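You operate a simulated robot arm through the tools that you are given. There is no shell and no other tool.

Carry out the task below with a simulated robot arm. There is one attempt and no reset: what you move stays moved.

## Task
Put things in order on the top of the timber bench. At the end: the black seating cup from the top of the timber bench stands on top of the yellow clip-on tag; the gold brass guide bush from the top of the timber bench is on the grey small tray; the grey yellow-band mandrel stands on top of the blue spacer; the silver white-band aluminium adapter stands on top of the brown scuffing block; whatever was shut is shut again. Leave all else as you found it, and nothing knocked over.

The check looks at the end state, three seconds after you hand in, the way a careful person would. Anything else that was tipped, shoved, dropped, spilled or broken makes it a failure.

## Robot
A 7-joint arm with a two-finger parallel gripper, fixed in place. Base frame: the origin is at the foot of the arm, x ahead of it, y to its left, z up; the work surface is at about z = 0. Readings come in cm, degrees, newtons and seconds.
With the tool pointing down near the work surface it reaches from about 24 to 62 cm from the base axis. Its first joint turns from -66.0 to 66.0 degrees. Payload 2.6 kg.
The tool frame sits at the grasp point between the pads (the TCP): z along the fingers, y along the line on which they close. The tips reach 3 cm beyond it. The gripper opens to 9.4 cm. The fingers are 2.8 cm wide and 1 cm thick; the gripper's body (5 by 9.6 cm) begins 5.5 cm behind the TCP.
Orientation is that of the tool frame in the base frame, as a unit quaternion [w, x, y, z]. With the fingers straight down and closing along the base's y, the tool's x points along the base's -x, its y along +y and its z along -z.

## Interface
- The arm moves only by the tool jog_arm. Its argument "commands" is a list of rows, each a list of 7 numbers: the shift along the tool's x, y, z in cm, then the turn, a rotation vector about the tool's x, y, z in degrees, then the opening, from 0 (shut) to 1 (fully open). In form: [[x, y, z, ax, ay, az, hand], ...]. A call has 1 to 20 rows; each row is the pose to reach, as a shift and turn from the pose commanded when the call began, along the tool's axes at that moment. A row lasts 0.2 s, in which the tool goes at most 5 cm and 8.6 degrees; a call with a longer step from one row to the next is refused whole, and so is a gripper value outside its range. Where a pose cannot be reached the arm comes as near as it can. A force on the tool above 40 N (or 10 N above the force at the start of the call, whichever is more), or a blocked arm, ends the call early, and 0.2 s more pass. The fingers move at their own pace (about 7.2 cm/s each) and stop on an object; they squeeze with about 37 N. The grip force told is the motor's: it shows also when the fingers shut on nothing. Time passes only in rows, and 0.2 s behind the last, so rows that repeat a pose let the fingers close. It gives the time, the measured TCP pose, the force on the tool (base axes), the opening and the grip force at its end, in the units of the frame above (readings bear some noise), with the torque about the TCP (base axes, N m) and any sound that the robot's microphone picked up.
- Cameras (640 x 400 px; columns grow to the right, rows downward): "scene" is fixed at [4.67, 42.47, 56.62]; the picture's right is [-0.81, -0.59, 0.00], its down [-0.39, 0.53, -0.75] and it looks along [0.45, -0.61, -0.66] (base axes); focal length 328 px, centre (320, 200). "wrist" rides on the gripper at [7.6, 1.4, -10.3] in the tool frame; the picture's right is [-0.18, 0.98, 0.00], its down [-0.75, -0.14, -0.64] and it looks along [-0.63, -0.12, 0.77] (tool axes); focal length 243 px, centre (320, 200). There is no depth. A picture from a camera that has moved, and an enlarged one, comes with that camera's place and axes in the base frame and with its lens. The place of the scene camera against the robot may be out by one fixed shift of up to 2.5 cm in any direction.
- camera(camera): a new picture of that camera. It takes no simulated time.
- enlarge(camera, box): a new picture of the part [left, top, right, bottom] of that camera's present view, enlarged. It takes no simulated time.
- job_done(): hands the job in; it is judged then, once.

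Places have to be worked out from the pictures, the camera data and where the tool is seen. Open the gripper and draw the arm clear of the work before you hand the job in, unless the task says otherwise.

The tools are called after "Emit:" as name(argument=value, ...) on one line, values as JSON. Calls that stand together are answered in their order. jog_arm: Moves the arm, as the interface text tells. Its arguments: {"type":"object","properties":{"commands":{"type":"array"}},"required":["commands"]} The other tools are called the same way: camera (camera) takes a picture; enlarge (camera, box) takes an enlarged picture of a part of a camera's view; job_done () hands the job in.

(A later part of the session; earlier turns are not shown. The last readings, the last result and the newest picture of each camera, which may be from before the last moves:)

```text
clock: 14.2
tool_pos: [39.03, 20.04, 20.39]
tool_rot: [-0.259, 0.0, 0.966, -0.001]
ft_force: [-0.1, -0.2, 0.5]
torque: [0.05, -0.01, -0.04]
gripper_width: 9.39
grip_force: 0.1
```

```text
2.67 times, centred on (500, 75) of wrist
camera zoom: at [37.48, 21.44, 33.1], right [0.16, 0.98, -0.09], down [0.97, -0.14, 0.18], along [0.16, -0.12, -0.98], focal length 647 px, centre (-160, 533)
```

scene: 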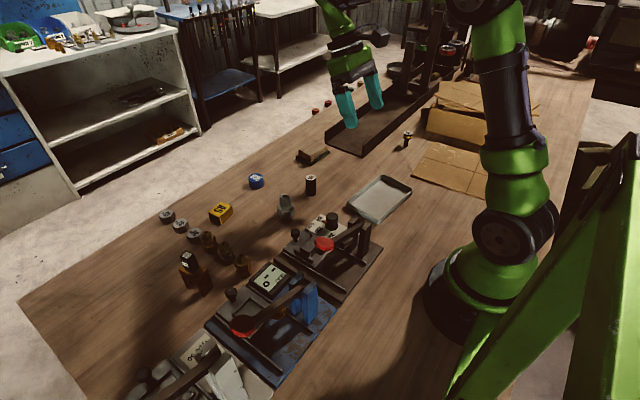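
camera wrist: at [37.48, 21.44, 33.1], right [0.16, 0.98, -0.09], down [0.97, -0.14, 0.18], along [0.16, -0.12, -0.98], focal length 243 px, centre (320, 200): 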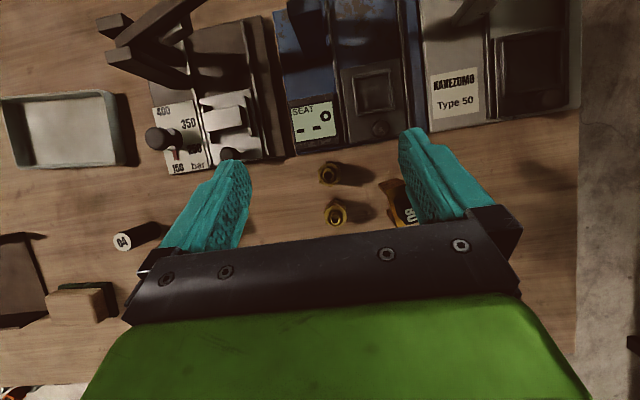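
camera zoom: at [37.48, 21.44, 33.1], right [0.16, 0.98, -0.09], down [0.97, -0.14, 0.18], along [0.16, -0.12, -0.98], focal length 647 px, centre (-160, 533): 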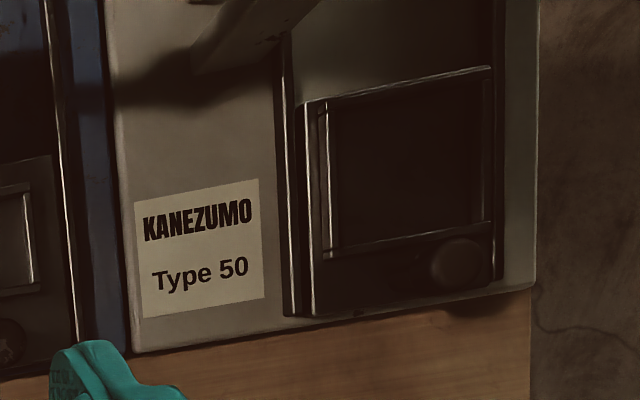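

The slides are open nests with nothing hidden in them. Next I check the far right: trough interior, cardboard box and what lies behind it.

Emit:
jog_arm(commands=[[0, -5, -1, 0, 0, 0, 1], [0, -10, -2, 0, 0, 0, 1], [0, -15, -3, 0, 0, 0, 1], [0, -20, -4, 0, 0, 0, 1], [0, -25, -4, 0, 0, 0, 1], [0, -30, -4, 0, 0, 0, 1], [0, -35, -4, 0, 0, 0, 1], [0, -40, -4, 0, 0, 0, 1], [0, -45, -4, 0, 0, 0, 1], [0, -50, -4, 0, 0, 0, 1]])

Emit:
camera(camera="wrist")

Emit:
camera(camera="scene")

```text
refused: row 1 steps farther than a row can; nothing moved
```

```text
taken
camera wrist: at [37.48, 21.44, 33.1], right [0.16, 0.98, -0.09], down [0.97, -0.14, 0.18], along [0.16, -0.12, -0.98], focal length 243 px, centre (320, 200)
```

wrist: 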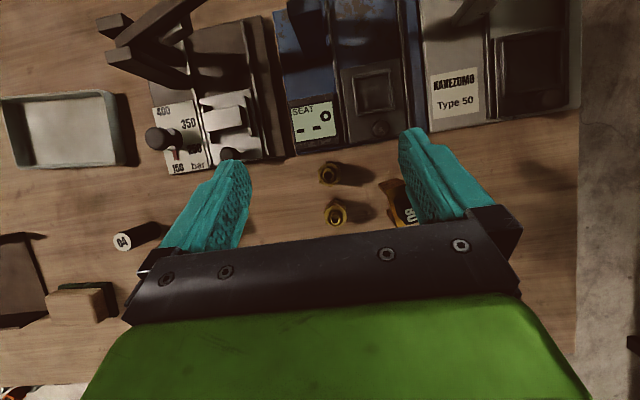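

```text
taken
```

scene: 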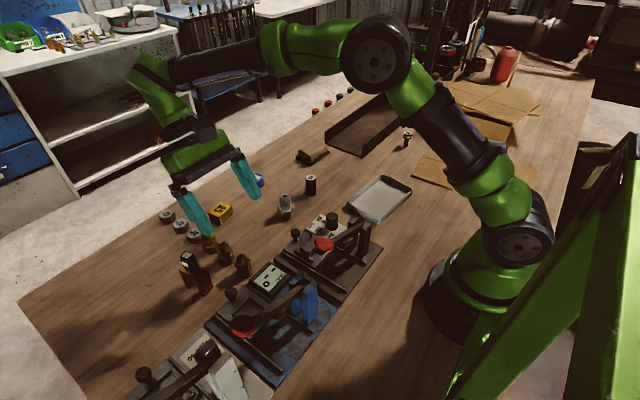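

The first row was slightly over the 5 cm step limit; I retry with smaller steps.

Emit:
jog_arm(commands=[[0, -4.5, -1, 0, 0, 0, 1], [0, -9, -2, 0, 0, 0, 1], [0, -13.5, -3, 0, 0, 0, 1], [0, -18, -4, 0, 0, 0, 1], [0, -22.8, -4, 0, 0, 0, 1], [0, -27.6, -4, 0, 0, 0, 1], [0, -32.4, -4, 0, 0, 0, 1], [0, -37.2, -4, 0, 0, 0, 1], [0, -42, -4, 0, 0, 0, 1], [0, -46, -4, 0, 0, 0, 1], [0, -50, -4, 0, 0, 0, 1]])

Emit:
camera(camera="wrist")

Emit:
camera(camera="scene")

```text
clock: 16.6
tool_pos: [41.01, -28.08, 23.75]
tool_rot: [-0.257, 0.0, 0.966, -0.001]
ft_force: [0.3, 0.2, 0.8]
torque: [-0.02, 0.01, 0.0]
gripper_width: 9.39
grip_force: 0.0
out of reach, approached as far as the arm can: row 11
```

```text
taken
camera wrist: at [39.38, -26.52, 36.5], right [0.16, 0.98, -0.09], down [0.97, -0.14, 0.18], along [0.17, -0.12, -0.98], focal length 243 px, centre (320, 200)
```

wrist: 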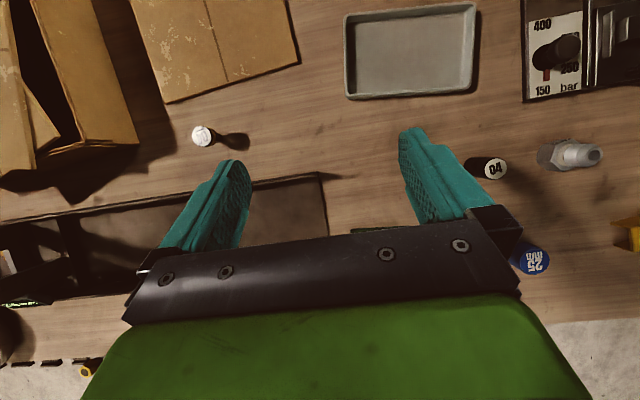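

```text
taken
```

scene: 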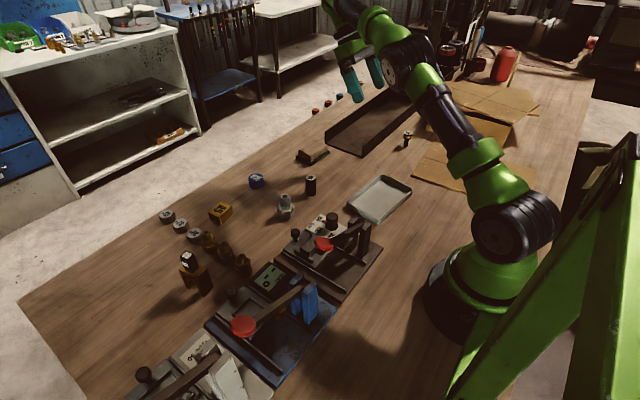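

The trough holds nothing new. I zoom further on the cart parts and the bracket piece to settle what is what.

Emit:
enlarge(camera="scene", box=[40, 35, 80, 60])

Emit:
enlarge(camera="scene", box=[60, 25, 120, 60])

Emit:
enlarge(camera="scene", box=[170, 240, 220, 300])

Emit:
enlarge(camera="scene", box=[150, 115, 200, 150])

Emit:
enlarge(camera="scene", box=[180, 0, 240, 40])

Emit:
enlarge(camera="scene", box=[420, 50, 480, 90])

```text
16.00 times, centred on (60, 48) of scene
camera zoom: at [4.67, 42.46, 56.62], right [-0.81, -0.59, 0.0], down [-0.39, 0.53, -0.75], along [0.45, -0.61, -0.66], focal length 5242 px, centre (4480, 2640)
```

zoom: 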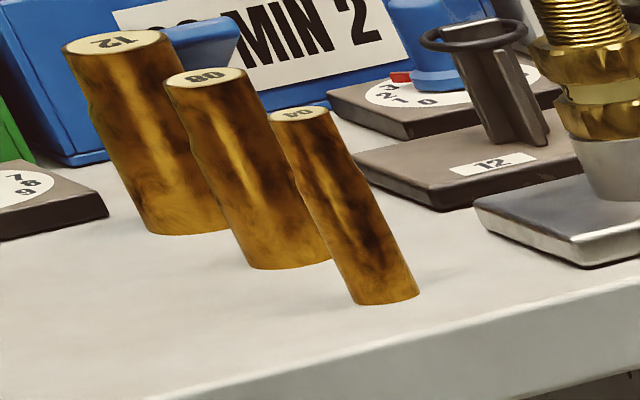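

```text
10.67 times, centred on (90, 42) of scene
camera zoom: at [4.67, 42.46, 56.62], right [-0.81, -0.59, 0.0], down [-0.39, 0.53, -0.75], along [0.45, -0.61, -0.66], focal length 3495 px, centre (2773, 1880)
```

zoom: 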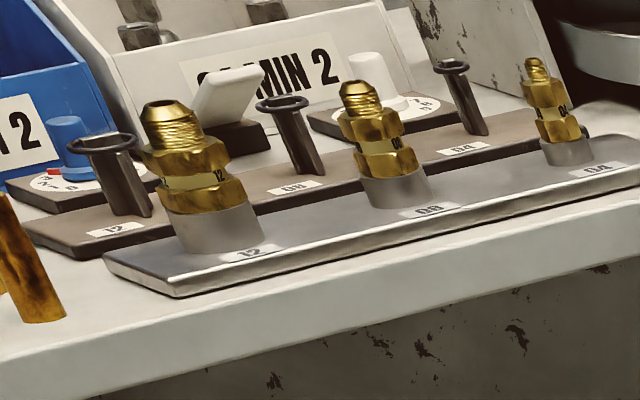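

```text
6.67 times, centred on (195, 270) of scene
camera zoom: at [4.67, 42.46, 56.62], right [-0.81, -0.59, 0.0], down [-0.39, 0.53, -0.75], along [0.45, -0.61, -0.66], focal length 2184 px, centre (1153, -267)
```

zoom: 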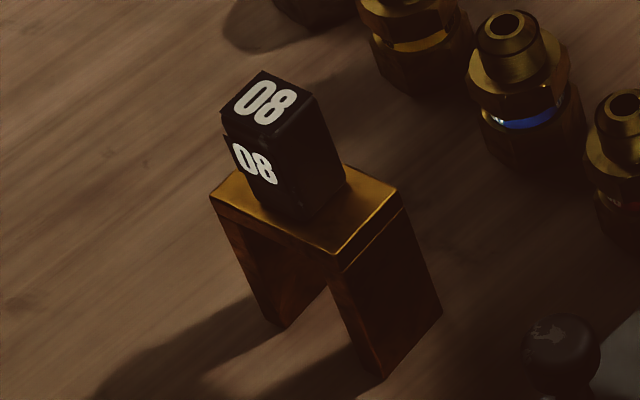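

```text
11.43 times, centred on (175, 132) of scene
camera zoom: at [4.67, 42.46, 56.62], right [-0.81, -0.59, 0.0], down [-0.39, 0.53, -0.75], along [0.45, -0.61, -0.66], focal length 3744 px, centre (1977, 971)
```

zoom: 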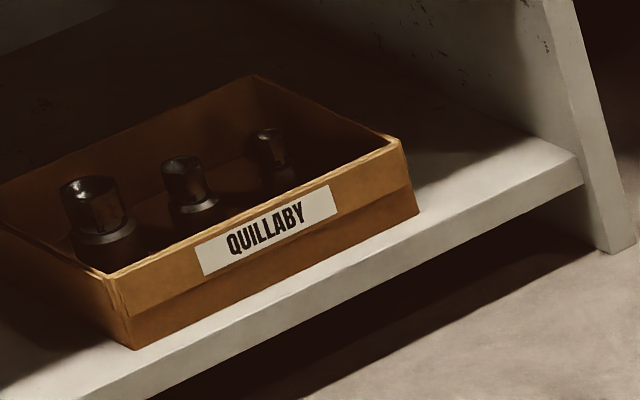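

```text
10.00 times, centred on (210, 20) of scene
camera zoom: at [4.67, 42.46, 56.62], right [-0.81, -0.59, 0.0], down [-0.39, 0.53, -0.75], along [0.45, -0.61, -0.66], focal length 3276 px, centre (1420, 2000)
```

zoom: 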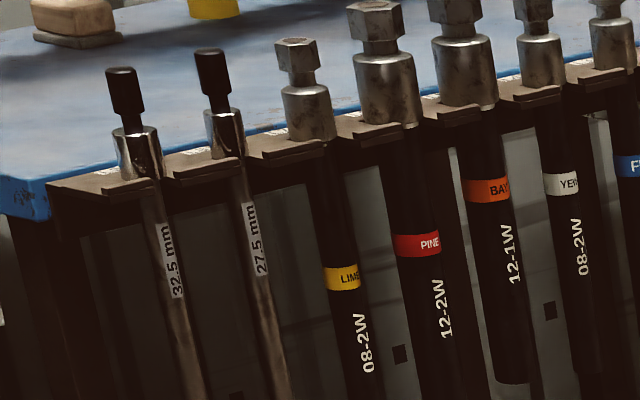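

```text
10.00 times, centred on (450, 70) of scene
camera zoom: at [4.67, 42.46, 56.62], right [-0.81, -0.59, 0.0], down [-0.39, 0.53, -0.75], along [0.45, -0.61, -0.66], focal length 3276 px, centre (-980, 1500)
```

zoom: 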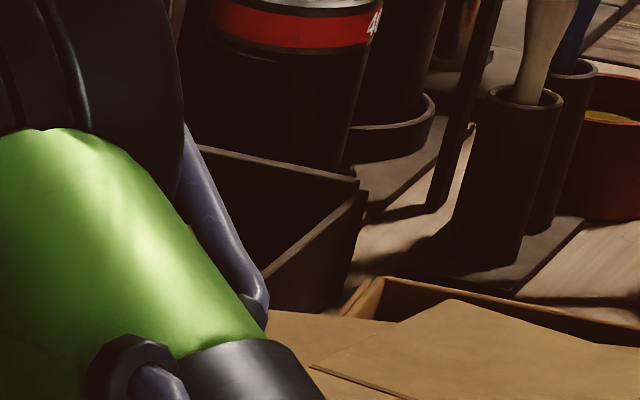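

Everything within view has been surveyed. The only unbanded gold-brass free item is the bridge-shaped piece under/with "08"; I'll go there to inspect closely, untilting first.

Emit:
jog_arm(commands=[[0, 4, 0, 0, -8, 0, 1], [0, 8, 0, 0, -16, 0, 1], [0, 12, 0, 0, -24, 0, 1], [0, 16, 0, 0, -30, 0, 1], [0, 20.5, 0, 0, -30, 0, 1], [0, 25, 0, 0, -30, 0, 1], [0, 29.5, 0, 0, -30, 0, 1], [0, 34, 0, 0, -30, 0, 1], [0, 38.5, 0, 0, -30, 0, 1], [0, 43, 0, 0, -30, 0, 1], [0, 47.5, 0, 0, -30, 0, 1], [0, 52, 0, 0, -30, 0, 1], [0, 56, 0, 0, -30, 0, 1]])

Emit:
camera(camera="wrist")

```text
clock: 19.4
tool_pos: [40.73, 27.82, 23.39]
tool_rot: [0.001, 0.0, 1.0, 0.0]
ft_force: [1.0, -1.2, -0.4]
torque: [-0.01, 0.01, 0.0]
gripper_width: 9.41
grip_force: 0.1
```

```text
taken
camera wrist: at [33.13, 29.32, 33.74], right [0.18, 0.98, 0.0], down [0.75, -0.14, 0.64], along [0.63, -0.12, -0.77], focal length 243 px, centre (320, 200)
```

wrist: 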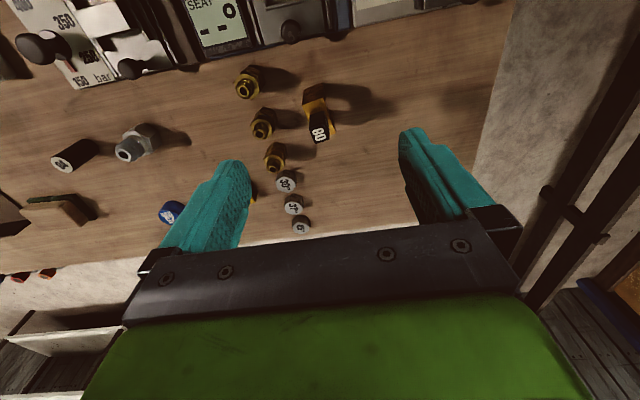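

I hover closer over the 08 piece, fingertips still well above it.

Emit:
jog_arm(commands=[[-1.5, 0, 3.5, 0, 0, 0, 1], [-3, 0, 7, 0, 0, 0, 1], [-3.2, 0, 8.4, 0, 0, 0, 1]])

Emit:
camera(camera="wrist")

Emit:
enlarge(camera="wrist", box=[240, 110, 400, 230])

Emit:
enlarge(camera="scene", box=[140, 200, 260, 310])

```text
clock: 20.2
tool_pos: [44.05, 28.11, 15.4]
tool_rot: [0.001, 0.0, 1.0, 0.0]
ft_force: [-0.4, -0.8, 0.7]
torque: [0.0, 0.0, 0.0]
gripper_width: 9.4
grip_force: 0.0
```

```text
taken
camera wrist: at [36.35, 29.39, 25.64], right [0.18, 0.98, 0.0], down [0.75, -0.14, 0.64], along [0.63, -0.12, -0.77], focal length 243 px, centre (320, 200)
```

wrist: 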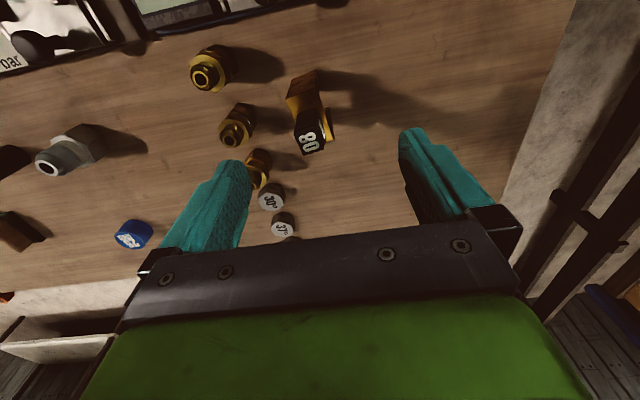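

```text
3.33 times, centred on (320, 170) of wrist
camera zoom: at [36.35, 29.39, 25.64], right [0.18, 0.98, 0.0], down [0.75, -0.14, 0.64], along [0.63, -0.12, -0.77], focal length 809 px, centre (320, 300)
```

zoom: 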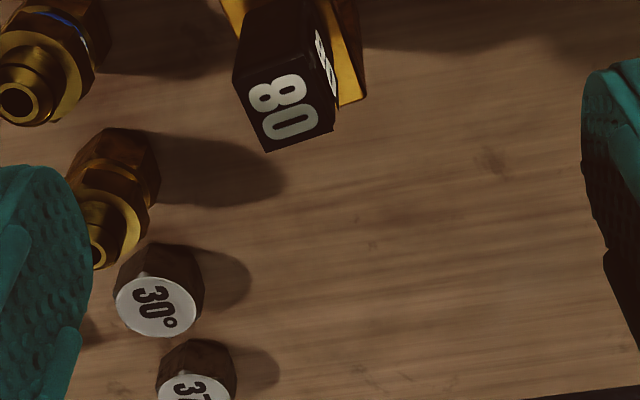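

```text
3.64 times, centred on (200, 255) of scene
camera zoom: at [4.67, 42.47, 56.62], right [-0.81, -0.59, 0.0], down [-0.39, 0.53, -0.75], along [0.45, -0.61, -0.66], focal length 1191 px, centre (756, 0)
```

zoom: 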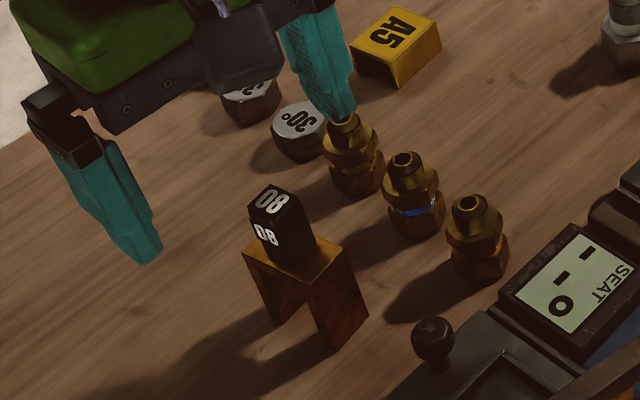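

The 08 block sits about (44.0, 27.3), top near z≈9.5, turned ~13°. I align the jaws with it and descend to just above it for a closer look.

Emit:
jog_arm(commands=[[0, -0.4, 1, 0, 0, -6.5, 1], [0, -0.8, 2, 0, 0, -13, 1], [0, -0.8, 3, 0, 0, -13, 1]])

Emit:
camera(camera="wrist")

Emit:
enlarge(camera="wrist", box=[240, 110, 400, 230])

Emit:
enlarge(camera="scene", box=[140, 200, 260, 310])

```text
clock: 21.0
tool_pos: [44.02, 27.26, 12.38]
tool_rot: [0.0, -0.114, 0.994, 0.0]
ft_force: [0.0, -0.3, 0.2]
torque: [0.01, 0.0, 0.01]
gripper_width: 9.41
grip_force: 0.0
```

```text
taken
camera wrist: at [36.21, 26.86, 22.62], right [-0.04, 1.0, 0.0], down [0.77, 0.03, 0.64], along [0.64, 0.03, -0.77], focal length 243 px, centre (320, 200)
```

wrist: 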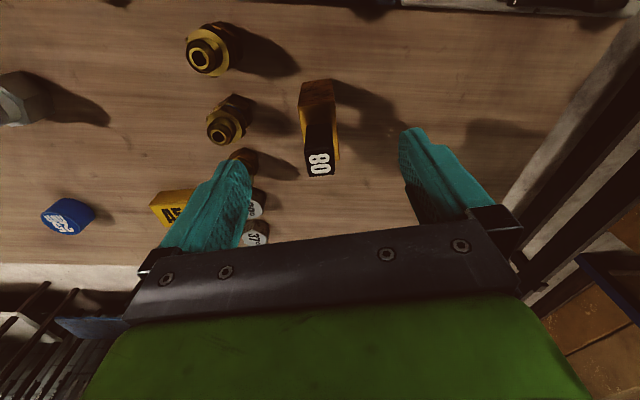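

```text
3.33 times, centred on (320, 170) of wrist
camera zoom: at [36.21, 26.86, 22.62], right [-0.04, 1.0, 0.0], down [0.77, 0.03, 0.64], along [0.64, 0.03, -0.77], focal length 809 px, centre (320, 300)
```

zoom: 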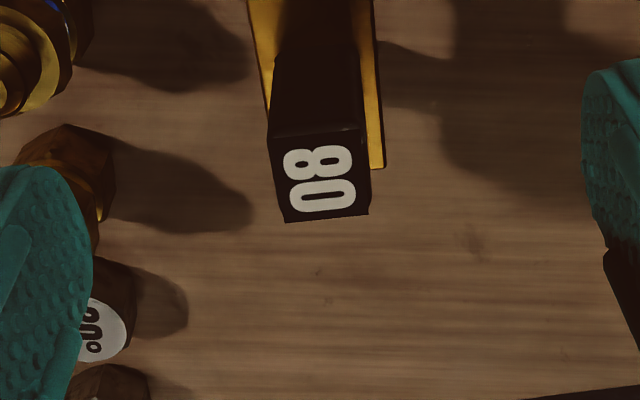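

```text
3.64 times, centred on (200, 255) of scene
camera zoom: at [4.67, 42.47, 56.62], right [-0.81, -0.59, 0.0], down [-0.39, 0.53, -0.75], along [0.45, -0.61, -0.66], focal length 1191 px, centre (756, 0)
```

zoom: 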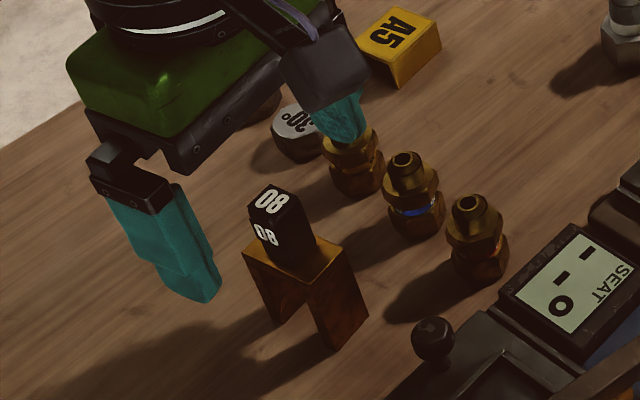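

Well aligned. I narrow the jaws and descend so the tips go about 2.5 cm below the block's top, watching the force.

Emit:
jog_arm(commands=[[0, 0, 0, 0, 0, 0, 0.5], [0, 0, 1, 0, 0, 0, 0.5], [0, 0, 2, 0, 0, 0, 0.5], [0, 0, 2.6, 0, 0, 0, 0.5]])

Emit:
camera(camera="wrist")

Emit:
enlarge(camera="scene", box=[150, 220, 250, 300])

```text
clock: 22.0
tool_pos: [43.88, 27.16, 9.52]
tool_rot: [0.0, -0.113, 0.994, 0.0]
ft_force: [-0.5, -0.4, 0.1]
torque: [-0.01, -0.01, 0.0]
gripper_width: 4.69
grip_force: 0.2
```

```text
taken
camera wrist: at [36.2, 26.88, 19.96], right [-0.04, 1.0, 0.0], down [0.77, 0.03, 0.64], along [0.64, 0.03, -0.77], focal length 243 px, centre (320, 200)
```

wrist: 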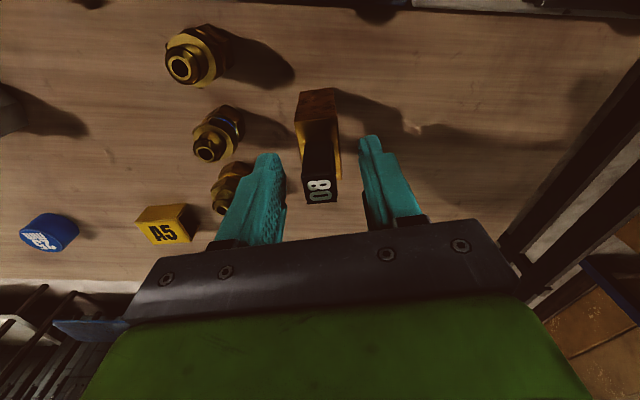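

```text
5.00 times, centred on (200, 260) of scene
camera zoom: at [4.67, 42.47, 56.62], right [-0.81, -0.59, 0.0], down [-0.39, 0.53, -0.75], along [0.45, -0.61, -0.66], focal length 1638 px, centre (920, -100)
```

zoom: 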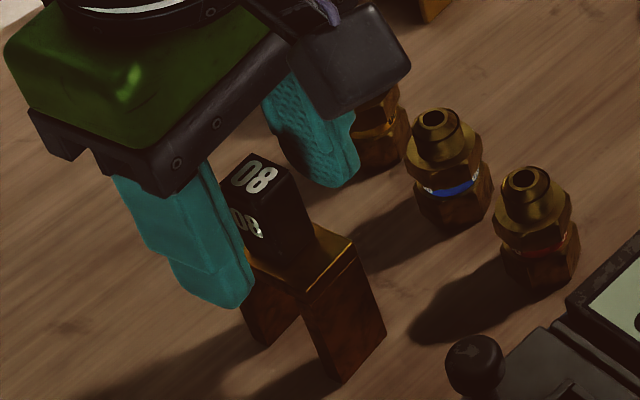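

The block top is level with the TCP and centred between the pads; tips are above the brass top. I close the jaws and lift just a little to see whether the brass bridge comes along.

Emit:
jog_arm(commands=[[0, 0, 0, 0, 0, 0, 0.3], [0, 0, 0, 0, 0, 0, 0.2], [0, 0, 0, 0, 0, 0, 0.1], [0, 0, 0, 0, 0, 0, 0.05], [0, 0, 0, 0, 0, 0, 0.05]])

Emit:
jog_arm(commands=[[0, 0, -0.3, 0, 0, 0, 0.05], [0, 0, -0.6, 0, 0, 0, 0.05], [0, 0, -0.9, 0, 0, 0, 0.05]])

Emit:
camera(camera="wrist")

Emit:
enlarge(camera="scene", box=[150, 220, 250, 300])

```text
clock: 23.2
tool_pos: [43.94, 27.14, 9.53]
tool_rot: [-0.001, -0.113, 0.994, 0.0]
ft_force: [1.1, 0.2, -0.3]
torque: [-0.02, -0.05, -0.02]
gripper_width: 2.09
grip_force: 36.6
```

```text
clock: 24.0
tool_pos: [44.15, 27.3, 10.56]
tool_rot: [0.0, -0.113, 0.994, -0.001]
ft_force: [0.0, 0.1, -1.2]
torque: [0.0, -0.01, -0.05]
gripper_width: 2.14
grip_force: 37.2
```

```text
taken
camera wrist: at [36.29, 26.91, 20.93], right [-0.04, 1.0, 0.0], down [0.77, 0.03, 0.64], along [0.64, 0.03, -0.77], focal length 243 px, centre (320, 200)
```

wrist: 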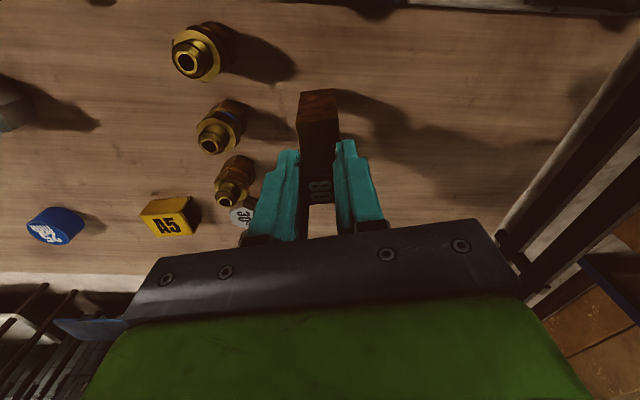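

```text
5.00 times, centred on (200, 260) of scene
camera zoom: at [4.67, 42.47, 56.62], right [-0.81, -0.59, 0.0], down [-0.39, 0.53, -0.75], along [0.45, -0.61, -0.66], focal length 1638 px, centre (920, -100)
```

zoom: 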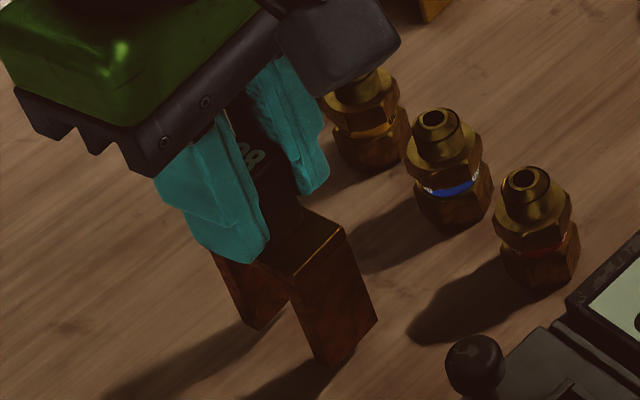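

The brass bridge rose together with the black 08 — it's a single piece. I set it back exactly where it was for now and release.

Emit:
jog_arm(commands=[[0, 0, 0.3, 0, 0, 0, 0.05], [0, 0, 0.6, 0, 0, 0, 0.05], [0, 0, 0.85, 0, 0, 0, 0.05], [0, 0, 0.9, 0, 0, 0, 0.05], [0, 0, 0.9, 0, 0, 0, 0.05]])

Emit:
jog_arm(commands=[[0, 0, 0, 0, 0, 0, 0.3], [0, 0, 0, 0, 0, 0, 0.5], [0, 0, 0, 0, 0, 0, 0.5], [0, 0, -3, 0, 0, 0, 0.5], [0, 0, -7, 0, 0, 0, 0.5]])

Emit:
enlarge(camera="scene", box=[150, 220, 250, 300])

Emit:
camera(camera="wrist")

```text
clock: 25.2
tool_pos: [44.13, 27.12, 9.8]
tool_rot: [0.0, -0.113, 0.994, -0.001]
ft_force: [0.1, 0.8, -1.3]
torque: [-0.01, 0.02, -0.01]
gripper_width: 2.12
grip_force: 36.5
```

```text
clock: 26.4
tool_pos: [44.08, 27.24, 16.85]
tool_rot: [0.0, -0.113, 0.994, 0.0]
ft_force: [0.0, -0.7, 0.2]
torque: [-0.05, 0.01, 0.01]
gripper_width: 4.7
grip_force: 0.1
```

```text
5.00 times, centred on (200, 260) of scene
camera zoom: at [4.67, 42.47, 56.62], right [-0.81, -0.59, 0.0], down [-0.39, 0.53, -0.75], along [0.45, -0.61, -0.66], focal length 1638 px, centre (920, -100)
```

zoom: 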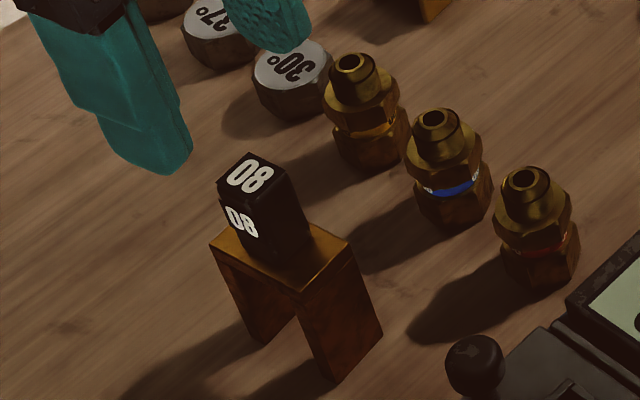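

```text
taken
camera wrist: at [36.36, 26.85, 27.12], right [-0.04, 1.0, 0.0], down [0.77, 0.03, 0.64], along [0.64, 0.03, -0.77], focal length 243 px, centre (320, 200)
```

wrist: 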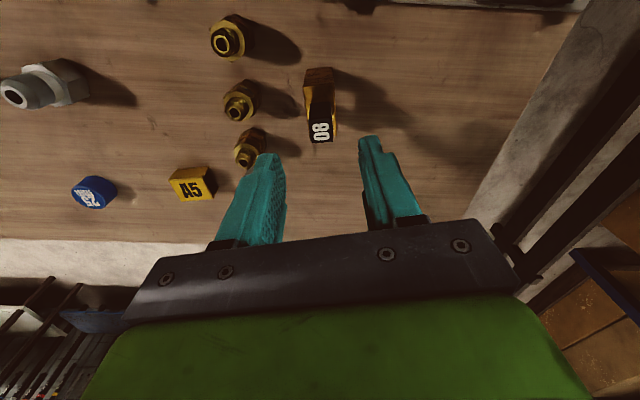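

It's back upright at its spot. Now I go to the black 04 cylinder near (44, −8.5), restoring zero yaw.

Emit:
jog_arm(commands=[[1.01, -4.34, 0, 0, 0, 1.6, 0.5], [2.02, -8.68, 0, 0, 0, 3.2, 0.5], [3.03, -13.02, 0, 0, 0, 4.9, 0.5], [4.05, -17.37, 0, 0, 0, 6.5, 0.5], [5.06, -21.7, 0, 0, 0, 8.1, 0.5], [6.07, -26.05, 0, 0, 0, 9.8, 0.5], [7.08, -30.4, 0, 0, 0, 11.4, 0.5], [8.1, -34.75, 0, 0, 0, 13, 0.5], [8.1, -34.75, 3, 0, 0, 13, 0.5]])

Emit:
camera(camera="wrist")

Emit:
enlarge(camera="wrist", box=[240, 80, 400, 230])

```text
clock: 28.4
tool_pos: [43.92, -8.48, 13.8]
tool_rot: [0.001, 0.0, 1.0, 0.0]
ft_force: [-0.1, 0.3, -0.1]
torque: [0.01, 0.02, -0.01]
gripper_width: 4.68
grip_force: 0.0
```

```text
taken
camera wrist: at [36.24, -7.09, 24.13], right [0.18, 0.98, 0.0], down [0.75, -0.14, 0.64], along [0.63, -0.12, -0.77], focal length 243 px, centre (320, 200)
```

wrist: 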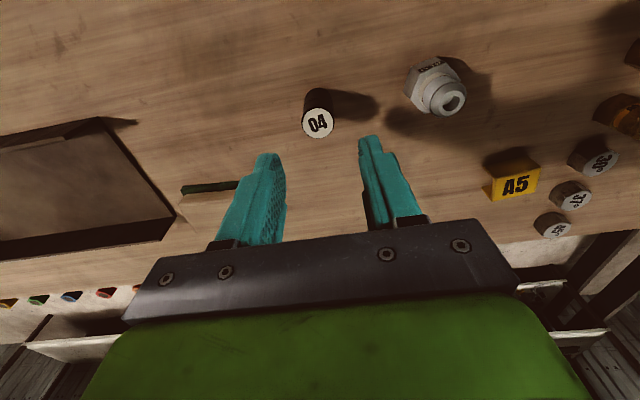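

```text
2.67 times, centred on (320, 155) of wrist
camera zoom: at [36.24, -7.09, 24.13], right [0.18, 0.98, 0.0], down [0.75, -0.14, 0.64], along [0.63, -0.12, -0.77], focal length 647 px, centre (320, 320)
```

zoom: 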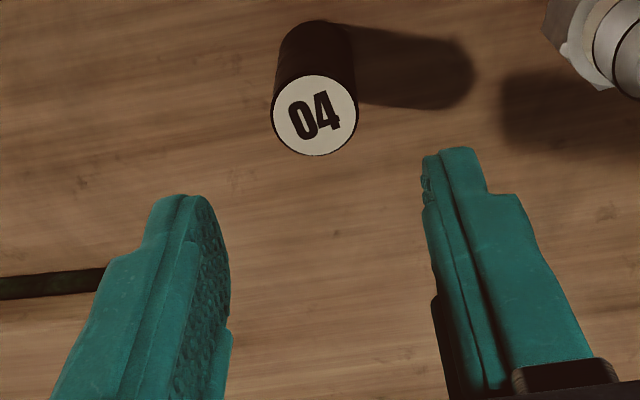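

04's axis is at about (43.9, −8.75), diameter 2.5, height ~5. I descend around it and grip at z≈4.2.

Emit:
jog_arm(commands=[[0, -0.27, 3, 0, 0, 0, 0.5], [0, -0.27, 6, 0, 0, 0, 0.5], [0, -0.27, 9, 0, 0, 0, 0.5], [0, -0.27, 9.6, 0, 0, 0, 0.5]])

Emit:
camera(camera="wrist")

Emit:
enlarge(camera="scene", box=[260, 140, 360, 220])

```text
clock: 29.4
tool_pos: [43.77, -8.88, 4.09]
tool_rot: [-0.001, 0.0, 1.0, -0.001]
ft_force: [-0.5, -0.2, -0.3]
torque: [0.04, 0.02, 0.04]
gripper_width: 4.7
grip_force: 0.1
```

```text
taken
camera wrist: at [36.11, -7.4, 14.47], right [0.18, 0.98, 0.0], down [0.75, -0.14, 0.64], along [0.63, -0.12, -0.77], focal length 243 px, centre (320, 200)
```

wrist: 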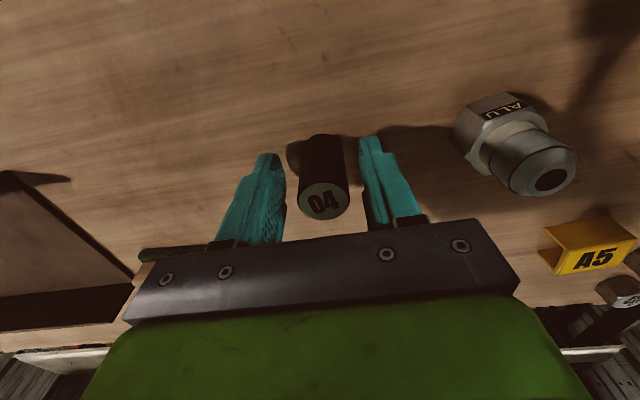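

```text
5.00 times, centred on (310, 180) of scene
camera zoom: at [4.67, 42.47, 56.62], right [-0.81, -0.59, 0.0], down [-0.39, 0.53, -0.75], along [0.45, -0.61, -0.66], focal length 1638 px, centre (370, 300)
```

zoom: 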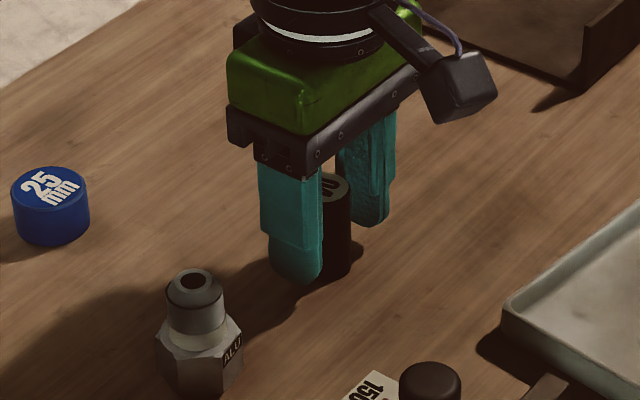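

Cylinder is centred between the pads. I close and lift it, checking what is under it.

Emit:
jog_arm(commands=[[0, 0, 0, 0, 0, 0, 0.35], [0, 0, 0, 0, 0, 0, 0.2], [0, 0, 0, 0, 0, 0, 0.15], [0, 0, 0, 0, 0, 0, 0.1], [0, 0, 0, 0, 0, 0, 0.1], [0, 0, -1, 0, 0, 0, 0.1], [0, 0, -3, 0, 0, 0, 0.1], [0, 0, -6, 0, 0, 0, 0.1], [0, 0, -9, 0, 0, 0, 0.1]])

Emit:
camera(camera="wrist")

Emit:
enlarge(camera="scene", box=[260, 120, 360, 220])

```text
clock: 31.4
tool_pos: [43.77, -8.91, 13.12]
tool_rot: [-0.001, 0.0, 1.0, 0.0]
ft_force: [-0.8, -0.2, -2.3]
torque: [-0.02, 0.0, 0.0]
gripper_width: 2.68
grip_force: 37.2
```

```text
taken
camera wrist: at [36.2, -7.4, 23.37], right [0.18, 0.98, 0.0], down [0.75, -0.14, 0.64], along [0.63, -0.12, -0.77], focal length 243 px, centre (320, 200)
```

wrist: 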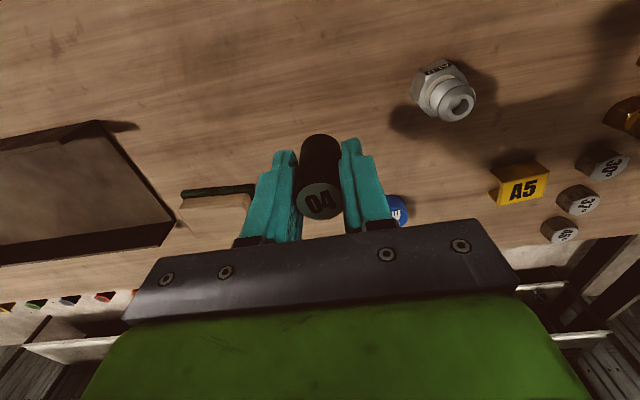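

```text
4.00 times, centred on (310, 170) of scene
camera zoom: at [4.67, 42.47, 56.62], right [-0.81, -0.59, 0.0], down [-0.39, 0.53, -0.75], along [0.45, -0.61, -0.66], focal length 1310 px, centre (360, 320)
```

zoom: 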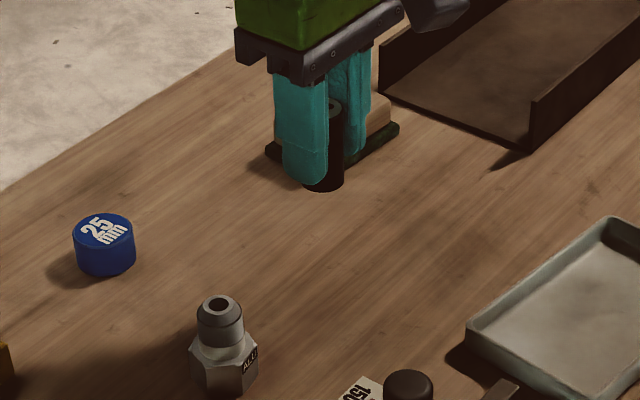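

Nothing was under it. I carry 04 to hover over the yellow A5 tag at about (55.5, 10.8).

Emit:
jog_arm(commands=[[-1, 1.7, -2, 0, 0, 0, 0.1], [-3, 5, -2, 0, 0, 0, 0.1], [-5.2, 8.7, -2, 0, 0, 0, 0.1], [-7.4, 12.4, -2, 0, 0, 0, 0.1], [-9.6, 16.1, -2, 0, 0, 0, 0.1], [-11.2, 18.8, -2, 0, 0, 0, 0.1], [-11.7, 19.7, -2, 0, 0, 0, 0.1], [-11.7, 19.7, -2, 0, 0, 0, 0.1]])

Emit:
camera(camera="wrist")

Emit:
enlarge(camera="wrist", box=[240, 60, 400, 230])

Emit:
enlarge(camera="scene", box=[170, 150, 270, 240])

```text
clock: 33.2
tool_pos: [55.65, 10.95, 15.16]
tool_rot: [-0.001, 0.001, 1.0, 0.0]
ft_force: [0.2, -0.5, -1.7]
torque: [0.01, 0.0, 0.0]
gripper_width: 2.69
grip_force: 37.3
```

```text
taken
camera wrist: at [47.96, 12.33, 25.51], right [0.18, 0.98, 0.0], down [0.75, -0.14, 0.64], along [0.63, -0.12, -0.77], focal length 243 px, centre (320, 200)
```

wrist: 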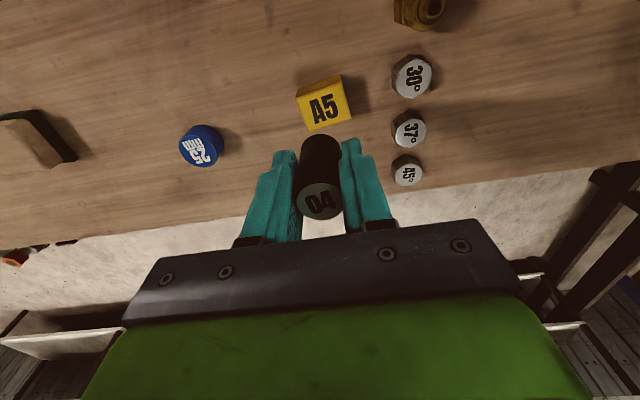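

```text
2.35 times, centred on (320, 145) of wrist
camera zoom: at [47.96, 12.33, 25.51], right [0.18, 0.98, 0.0], down [0.75, -0.14, 0.64], along [0.63, -0.12, -0.77], focal length 571 px, centre (320, 329)
```

zoom: 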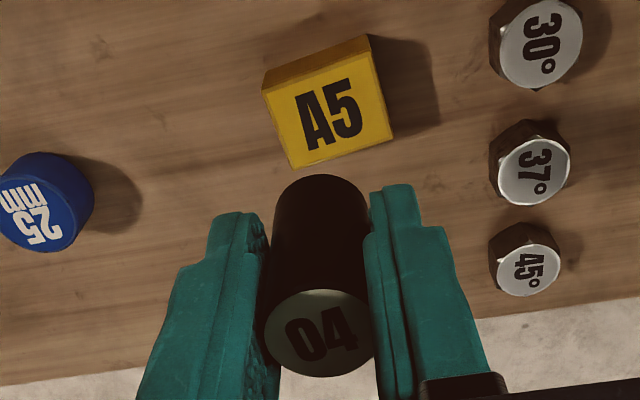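

```text
4.44 times, centred on (220, 195) of scene
camera zoom: at [4.67, 42.47, 56.62], right [-0.81, -0.59, 0.0], down [-0.39, 0.53, -0.75], along [0.45, -0.61, -0.66], focal length 1456 px, centre (764, 222)
```

zoom: 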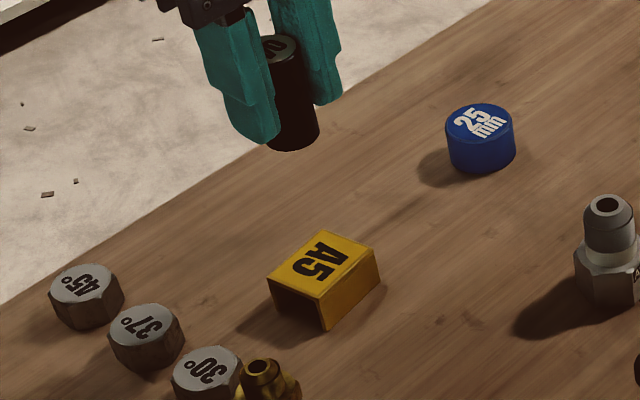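

Tag top centre reads (56.0, 11.2), height ≈2.3, and it's wide enough for the cylinder. I shift 0.4 cm and descend to just above.

Emit:
jog_arm(commands=[[-0.35, 0.22, 2, 0, 0, 0, 0.1], [-0.35, 0.22, 5, 0, 0, 0, 0.1], [-0.35, 0.22, 7, 0, 0, 0, 0.1], [-0.35, 0.22, 8, 0, 0, 0, 0.1], [-0.35, 0.22, 8, 0, 0, 0, 0.1]])

Emit:
camera(camera="wrist")

Emit:
enlarge(camera="scene", box=[170, 150, 270, 240])

```text
clock: 34.4
tool_pos: [55.9, 11.19, 7.18]
tool_rot: [0.0, 0.0, 1.0, 0.0]
ft_force: [-0.2, 0.1, -2.1]
torque: [-0.01, 0.01, 0.01]
gripper_width: 2.66
grip_force: 36.8
```

```text
taken
camera wrist: at [48.28, 12.62, 17.49], right [0.18, 0.98, 0.0], down [0.75, -0.14, 0.64], along [0.63, -0.12, -0.77], focal length 243 px, centre (320, 200)
```

wrist: 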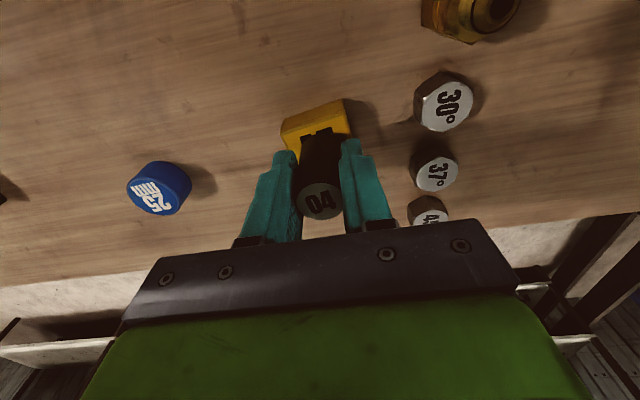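

```text
4.44 times, centred on (220, 195) of scene
camera zoom: at [4.67, 42.47, 56.62], right [-0.81, -0.59, 0.0], down [-0.39, 0.53, -0.75], along [0.45, -0.61, -0.66], focal length 1456 px, centre (764, 222)
```

zoom: 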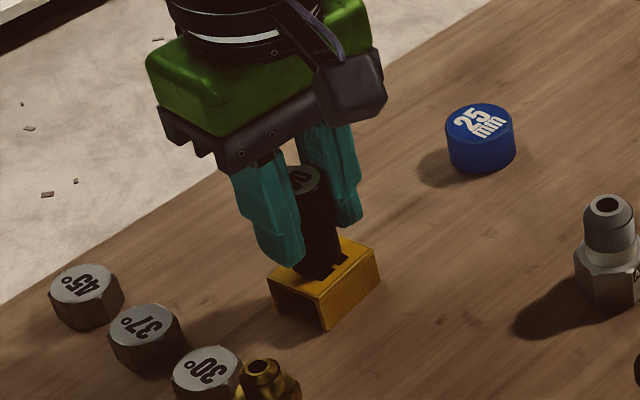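

Centred over the tag with a small gap. I lower in fine steps and watch the vertical force.

Emit:
jog_arm(commands=[[0, 0, 0.2, 0, 0, 0, 0.1], [0, 0, 0.4, 0, 0, 0, 0.1], [0, 0, 0.5, 0, 0, 0, 0.1]])

```text
clock: 35.2
tool_pos: [55.87, 11.22, 6.65]
tool_rot: [0.001, 0.0, 1.0, 0.001]
ft_force: [-0.7, -0.9, 0.2]
torque: [-0.01, 0.07, -0.02]
gripper_width: 2.71
grip_force: 36.9
```

Fz rose from −2.1 to +0.2 N, so contact is starting; one more millimetre to confirm.

Emit:
jog_arm(commands=[[0, 0, 0.1, 0, 0, 0, 0.1], [0, 0, 0.1, 0, 0, 0, 0.1]])

Emit:
enlarge(camera="scene", box=[190, 165, 250, 230])

```text
clock: 35.8
tool_pos: [55.97, 11.24, 6.69]
tool_rot: [0.001, 0.0, 1.0, 0.0]
ft_force: [0.1, -1.0, 6.0]
torque: [0.01, 0.06, 0.02]
gripper_width: 2.7
grip_force: 37.4
```

```text
6.15 times, centred on (220, 198) of scene
camera zoom: at [4.67, 42.46, 56.62], right [-0.81, -0.59, 0.0], down [-0.39, 0.53, -0.75], along [0.45, -0.61, -0.66], focal length 2016 px, centre (935, 215)
```

zoom: 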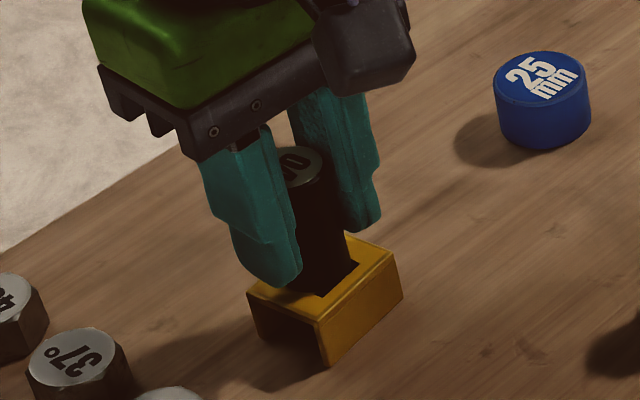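

Firm contact (≈8 N). I ease off slightly, open, and rise straight up.

Emit:
jog_arm(commands=[[0, 0, -0.05, 0, 0, 0, 0.1], [0, 0, -0.05, 0, 0, 0, 0.25], [0, 0, -0.05, 0, 0, 0, 0.45], [0, 0, -0.05, 0, 0, 0, 0.5], [0, 0, -1, 0, 0, 0, 0.5], [0, 0, -4, 0, 0, 0, 0.5], [0, 0, -8, 0, 0, 0, 0.5], [0, 0, -12, 0, 0, 0, 0.5]])

Emit:
camera(camera="wrist")

Emit:
enlarge(camera="scene", box=[180, 150, 310, 240])

```text
clock: 37.6
tool_pos: [56.19, 11.2, 18.52]
tool_rot: [0.0, 0.0, 1.0, 0.0]
ft_force: [-0.3, 0.3, 0.4]
torque: [0.01, -0.02, 0.0]
gripper_width: 4.7
grip_force: 0.1
```

```text
taken
camera wrist: at [48.48, 12.64, 28.84], right [0.18, 0.98, 0.0], down [0.75, -0.14, 0.64], along [0.63, -0.12, -0.77], focal length 243 px, centre (320, 200)
```

wrist: 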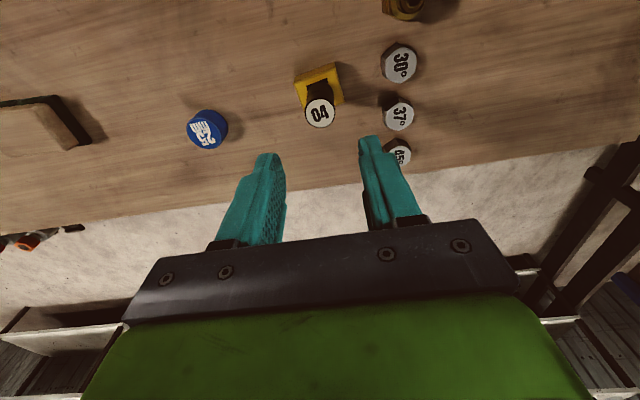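

```text
4.44 times, centred on (245, 195) of scene
camera zoom: at [4.67, 42.47, 56.62], right [-0.81, -0.59, 0.0], down [-0.39, 0.53, -0.75], along [0.45, -0.61, -0.66], focal length 1456 px, centre (653, 222)
```

zoom: 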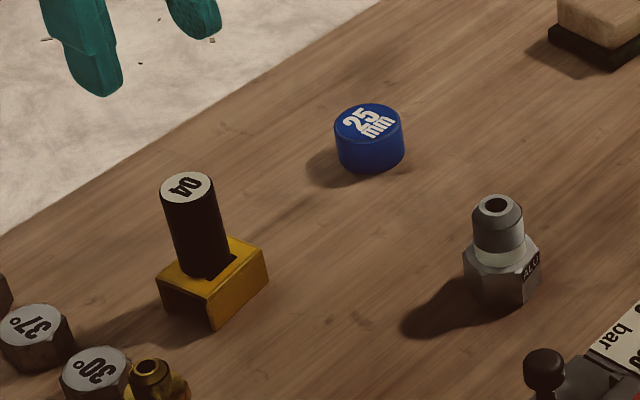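

04 stands squarely on the tag. Next the aluminium adapter: I move above it, near (43.3, 1.8).

Emit:
jog_arm(commands=[[3.2, -2.35, 0, 0, 0, 0, 0.6], [6.4, -4.7, 0, 0, 0, 0, 0.6], [9.6, -7, 0, 0, 0, 0, 0.6], [12.9, -9.4, 0, 0, 0, 0, 0.6], [12.9, -9.4, 3, 0, 0, 0, 0.6]])

Emit:
camera(camera="wrist")

Emit:
enlarge(camera="wrist", box=[240, 80, 400, 230])

```text
clock: 38.8
tool_pos: [43.11, 1.82, 15.27]
tool_rot: [0.0, 0.0, 1.0, 0.0]
ft_force: [0.6, -0.1, -0.4]
torque: [0.01, 0.02, 0.0]
gripper_width: 5.63
grip_force: 0.0
```

```text
taken
camera wrist: at [35.46, 3.23, 25.65], right [0.18, 0.98, 0.0], down [0.75, -0.14, 0.64], along [0.63, -0.12, -0.77], focal length 243 px, centre (320, 200)
```

wrist: 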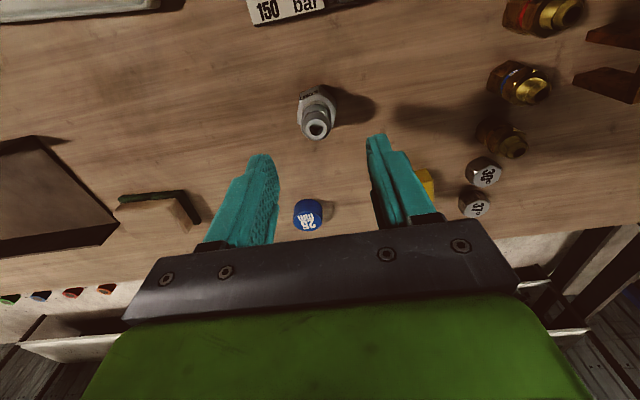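

```text
2.67 times, centred on (320, 155) of wrist
camera zoom: at [35.46, 3.23, 25.65], right [0.18, 0.98, 0.0], down [0.75, -0.14, 0.64], along [0.63, -0.12, -0.77], focal length 647 px, centre (320, 320)
```

zoom: 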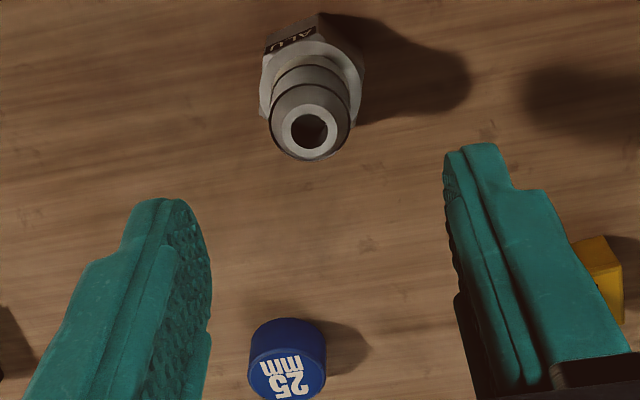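

Adapter axis ≈ (43.85, 1.25), hex flats turned about 14°. I align the jaws to the flats and descend around the hex.

Emit:
jog_arm(commands=[[-0.74, -0.57, 2, 0, 0, 7, 0.6], [-0.74, -0.57, 4, 0, 0, 14, 0.6], [-0.74, -0.57, 6, 0, 0, 14, 0.6]])

Emit:
camera(camera="wrist")

Emit:
enlarge(camera="wrist", box=[240, 80, 400, 230])

```text
clock: 39.6
tool_pos: [43.79, 1.14, 9.46]
tool_rot: [0.001, 0.122, 0.992, 0.001]
ft_force: [0.5, 0.1, 0.4]
torque: [-0.04, 0.0, 0.02]
gripper_width: 5.62
grip_force: 0.0
```

```text
taken
camera wrist: at [36.73, 4.39, 19.81], right [0.42, 0.91, 0.0], down [0.7, -0.32, 0.64], along [0.58, -0.27, -0.77], focal length 243 px, centre (320, 200)
```

wrist: 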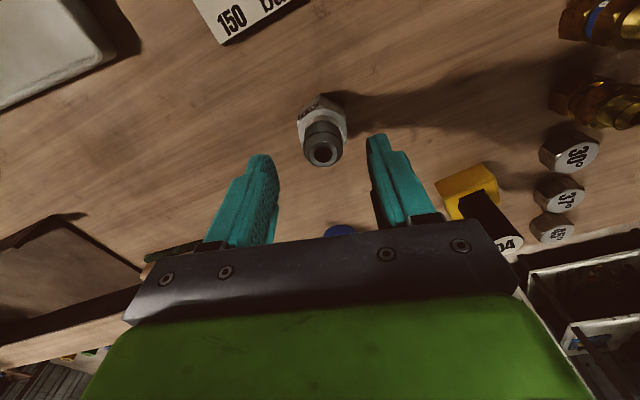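

```text
2.67 times, centred on (320, 155) of wrist
camera zoom: at [36.73, 4.39, 19.81], right [0.42, 0.91, 0.0], down [0.7, -0.32, 0.64], along [0.58, -0.27, -0.77], focal length 647 px, centre (320, 320)
```

zoom: 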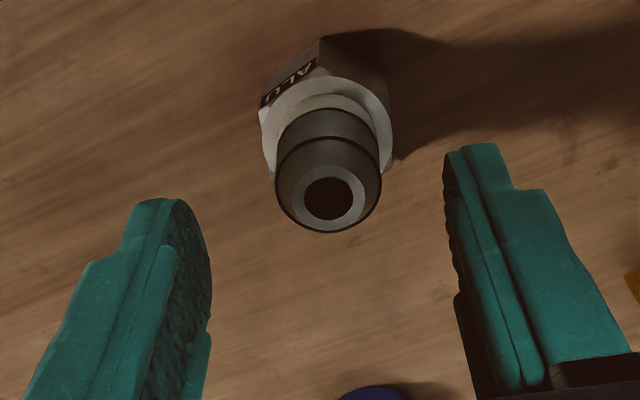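

Flats now face the pads. I descend to z≈3.8, then close.

Emit:
jog_arm(commands=[[-0.05, 0.1, 3, 0, 0, 0, 0.6], [-0.05, 0.1, 5, 0, 0, 0, 0.6], [-0.05, 0.1, 5.65, 0, 0, 0, 0.6], [-0.05, 0.1, 5.65, 0, 0, 0, 0.6]])

Emit:
camera(camera="wrist")

Emit:
enlarge(camera="scene", box=[240, 160, 340, 230])

```text
clock: 40.6
tool_pos: [43.93, 1.3, 3.88]
tool_rot: [0.0, 0.122, 0.993, -0.001]
ft_force: [0.1, -0.3, 1.4]
torque: [-0.02, 0.02, 0.0]
gripper_width: 5.63
grip_force: 0.1
```

```text
taken
camera wrist: at [36.84, 4.63, 14.18], right [0.42, 0.91, 0.0], down [0.7, -0.32, 0.64], along [0.58, -0.27, -0.77], focal length 243 px, centre (320, 200)
```

wrist: 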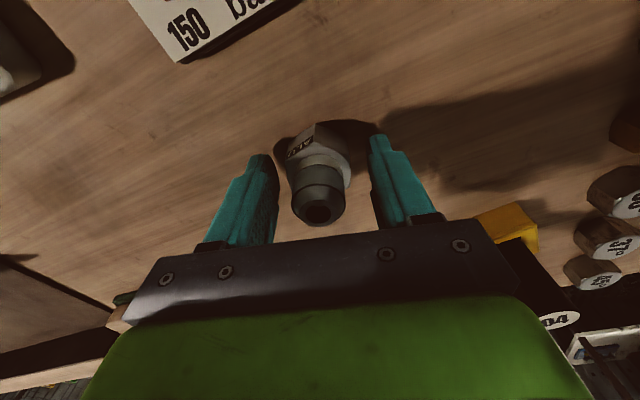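

```text
5.71 times, centred on (290, 195) of scene
camera zoom: at [4.67, 42.47, 56.62], right [-0.81, -0.59, 0.0], down [-0.39, 0.53, -0.75], along [0.45, -0.61, -0.66], focal length 1872 px, centre (491, 229)
```

zoom: 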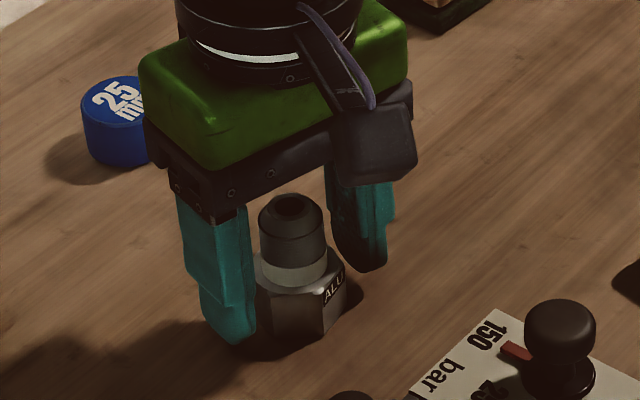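

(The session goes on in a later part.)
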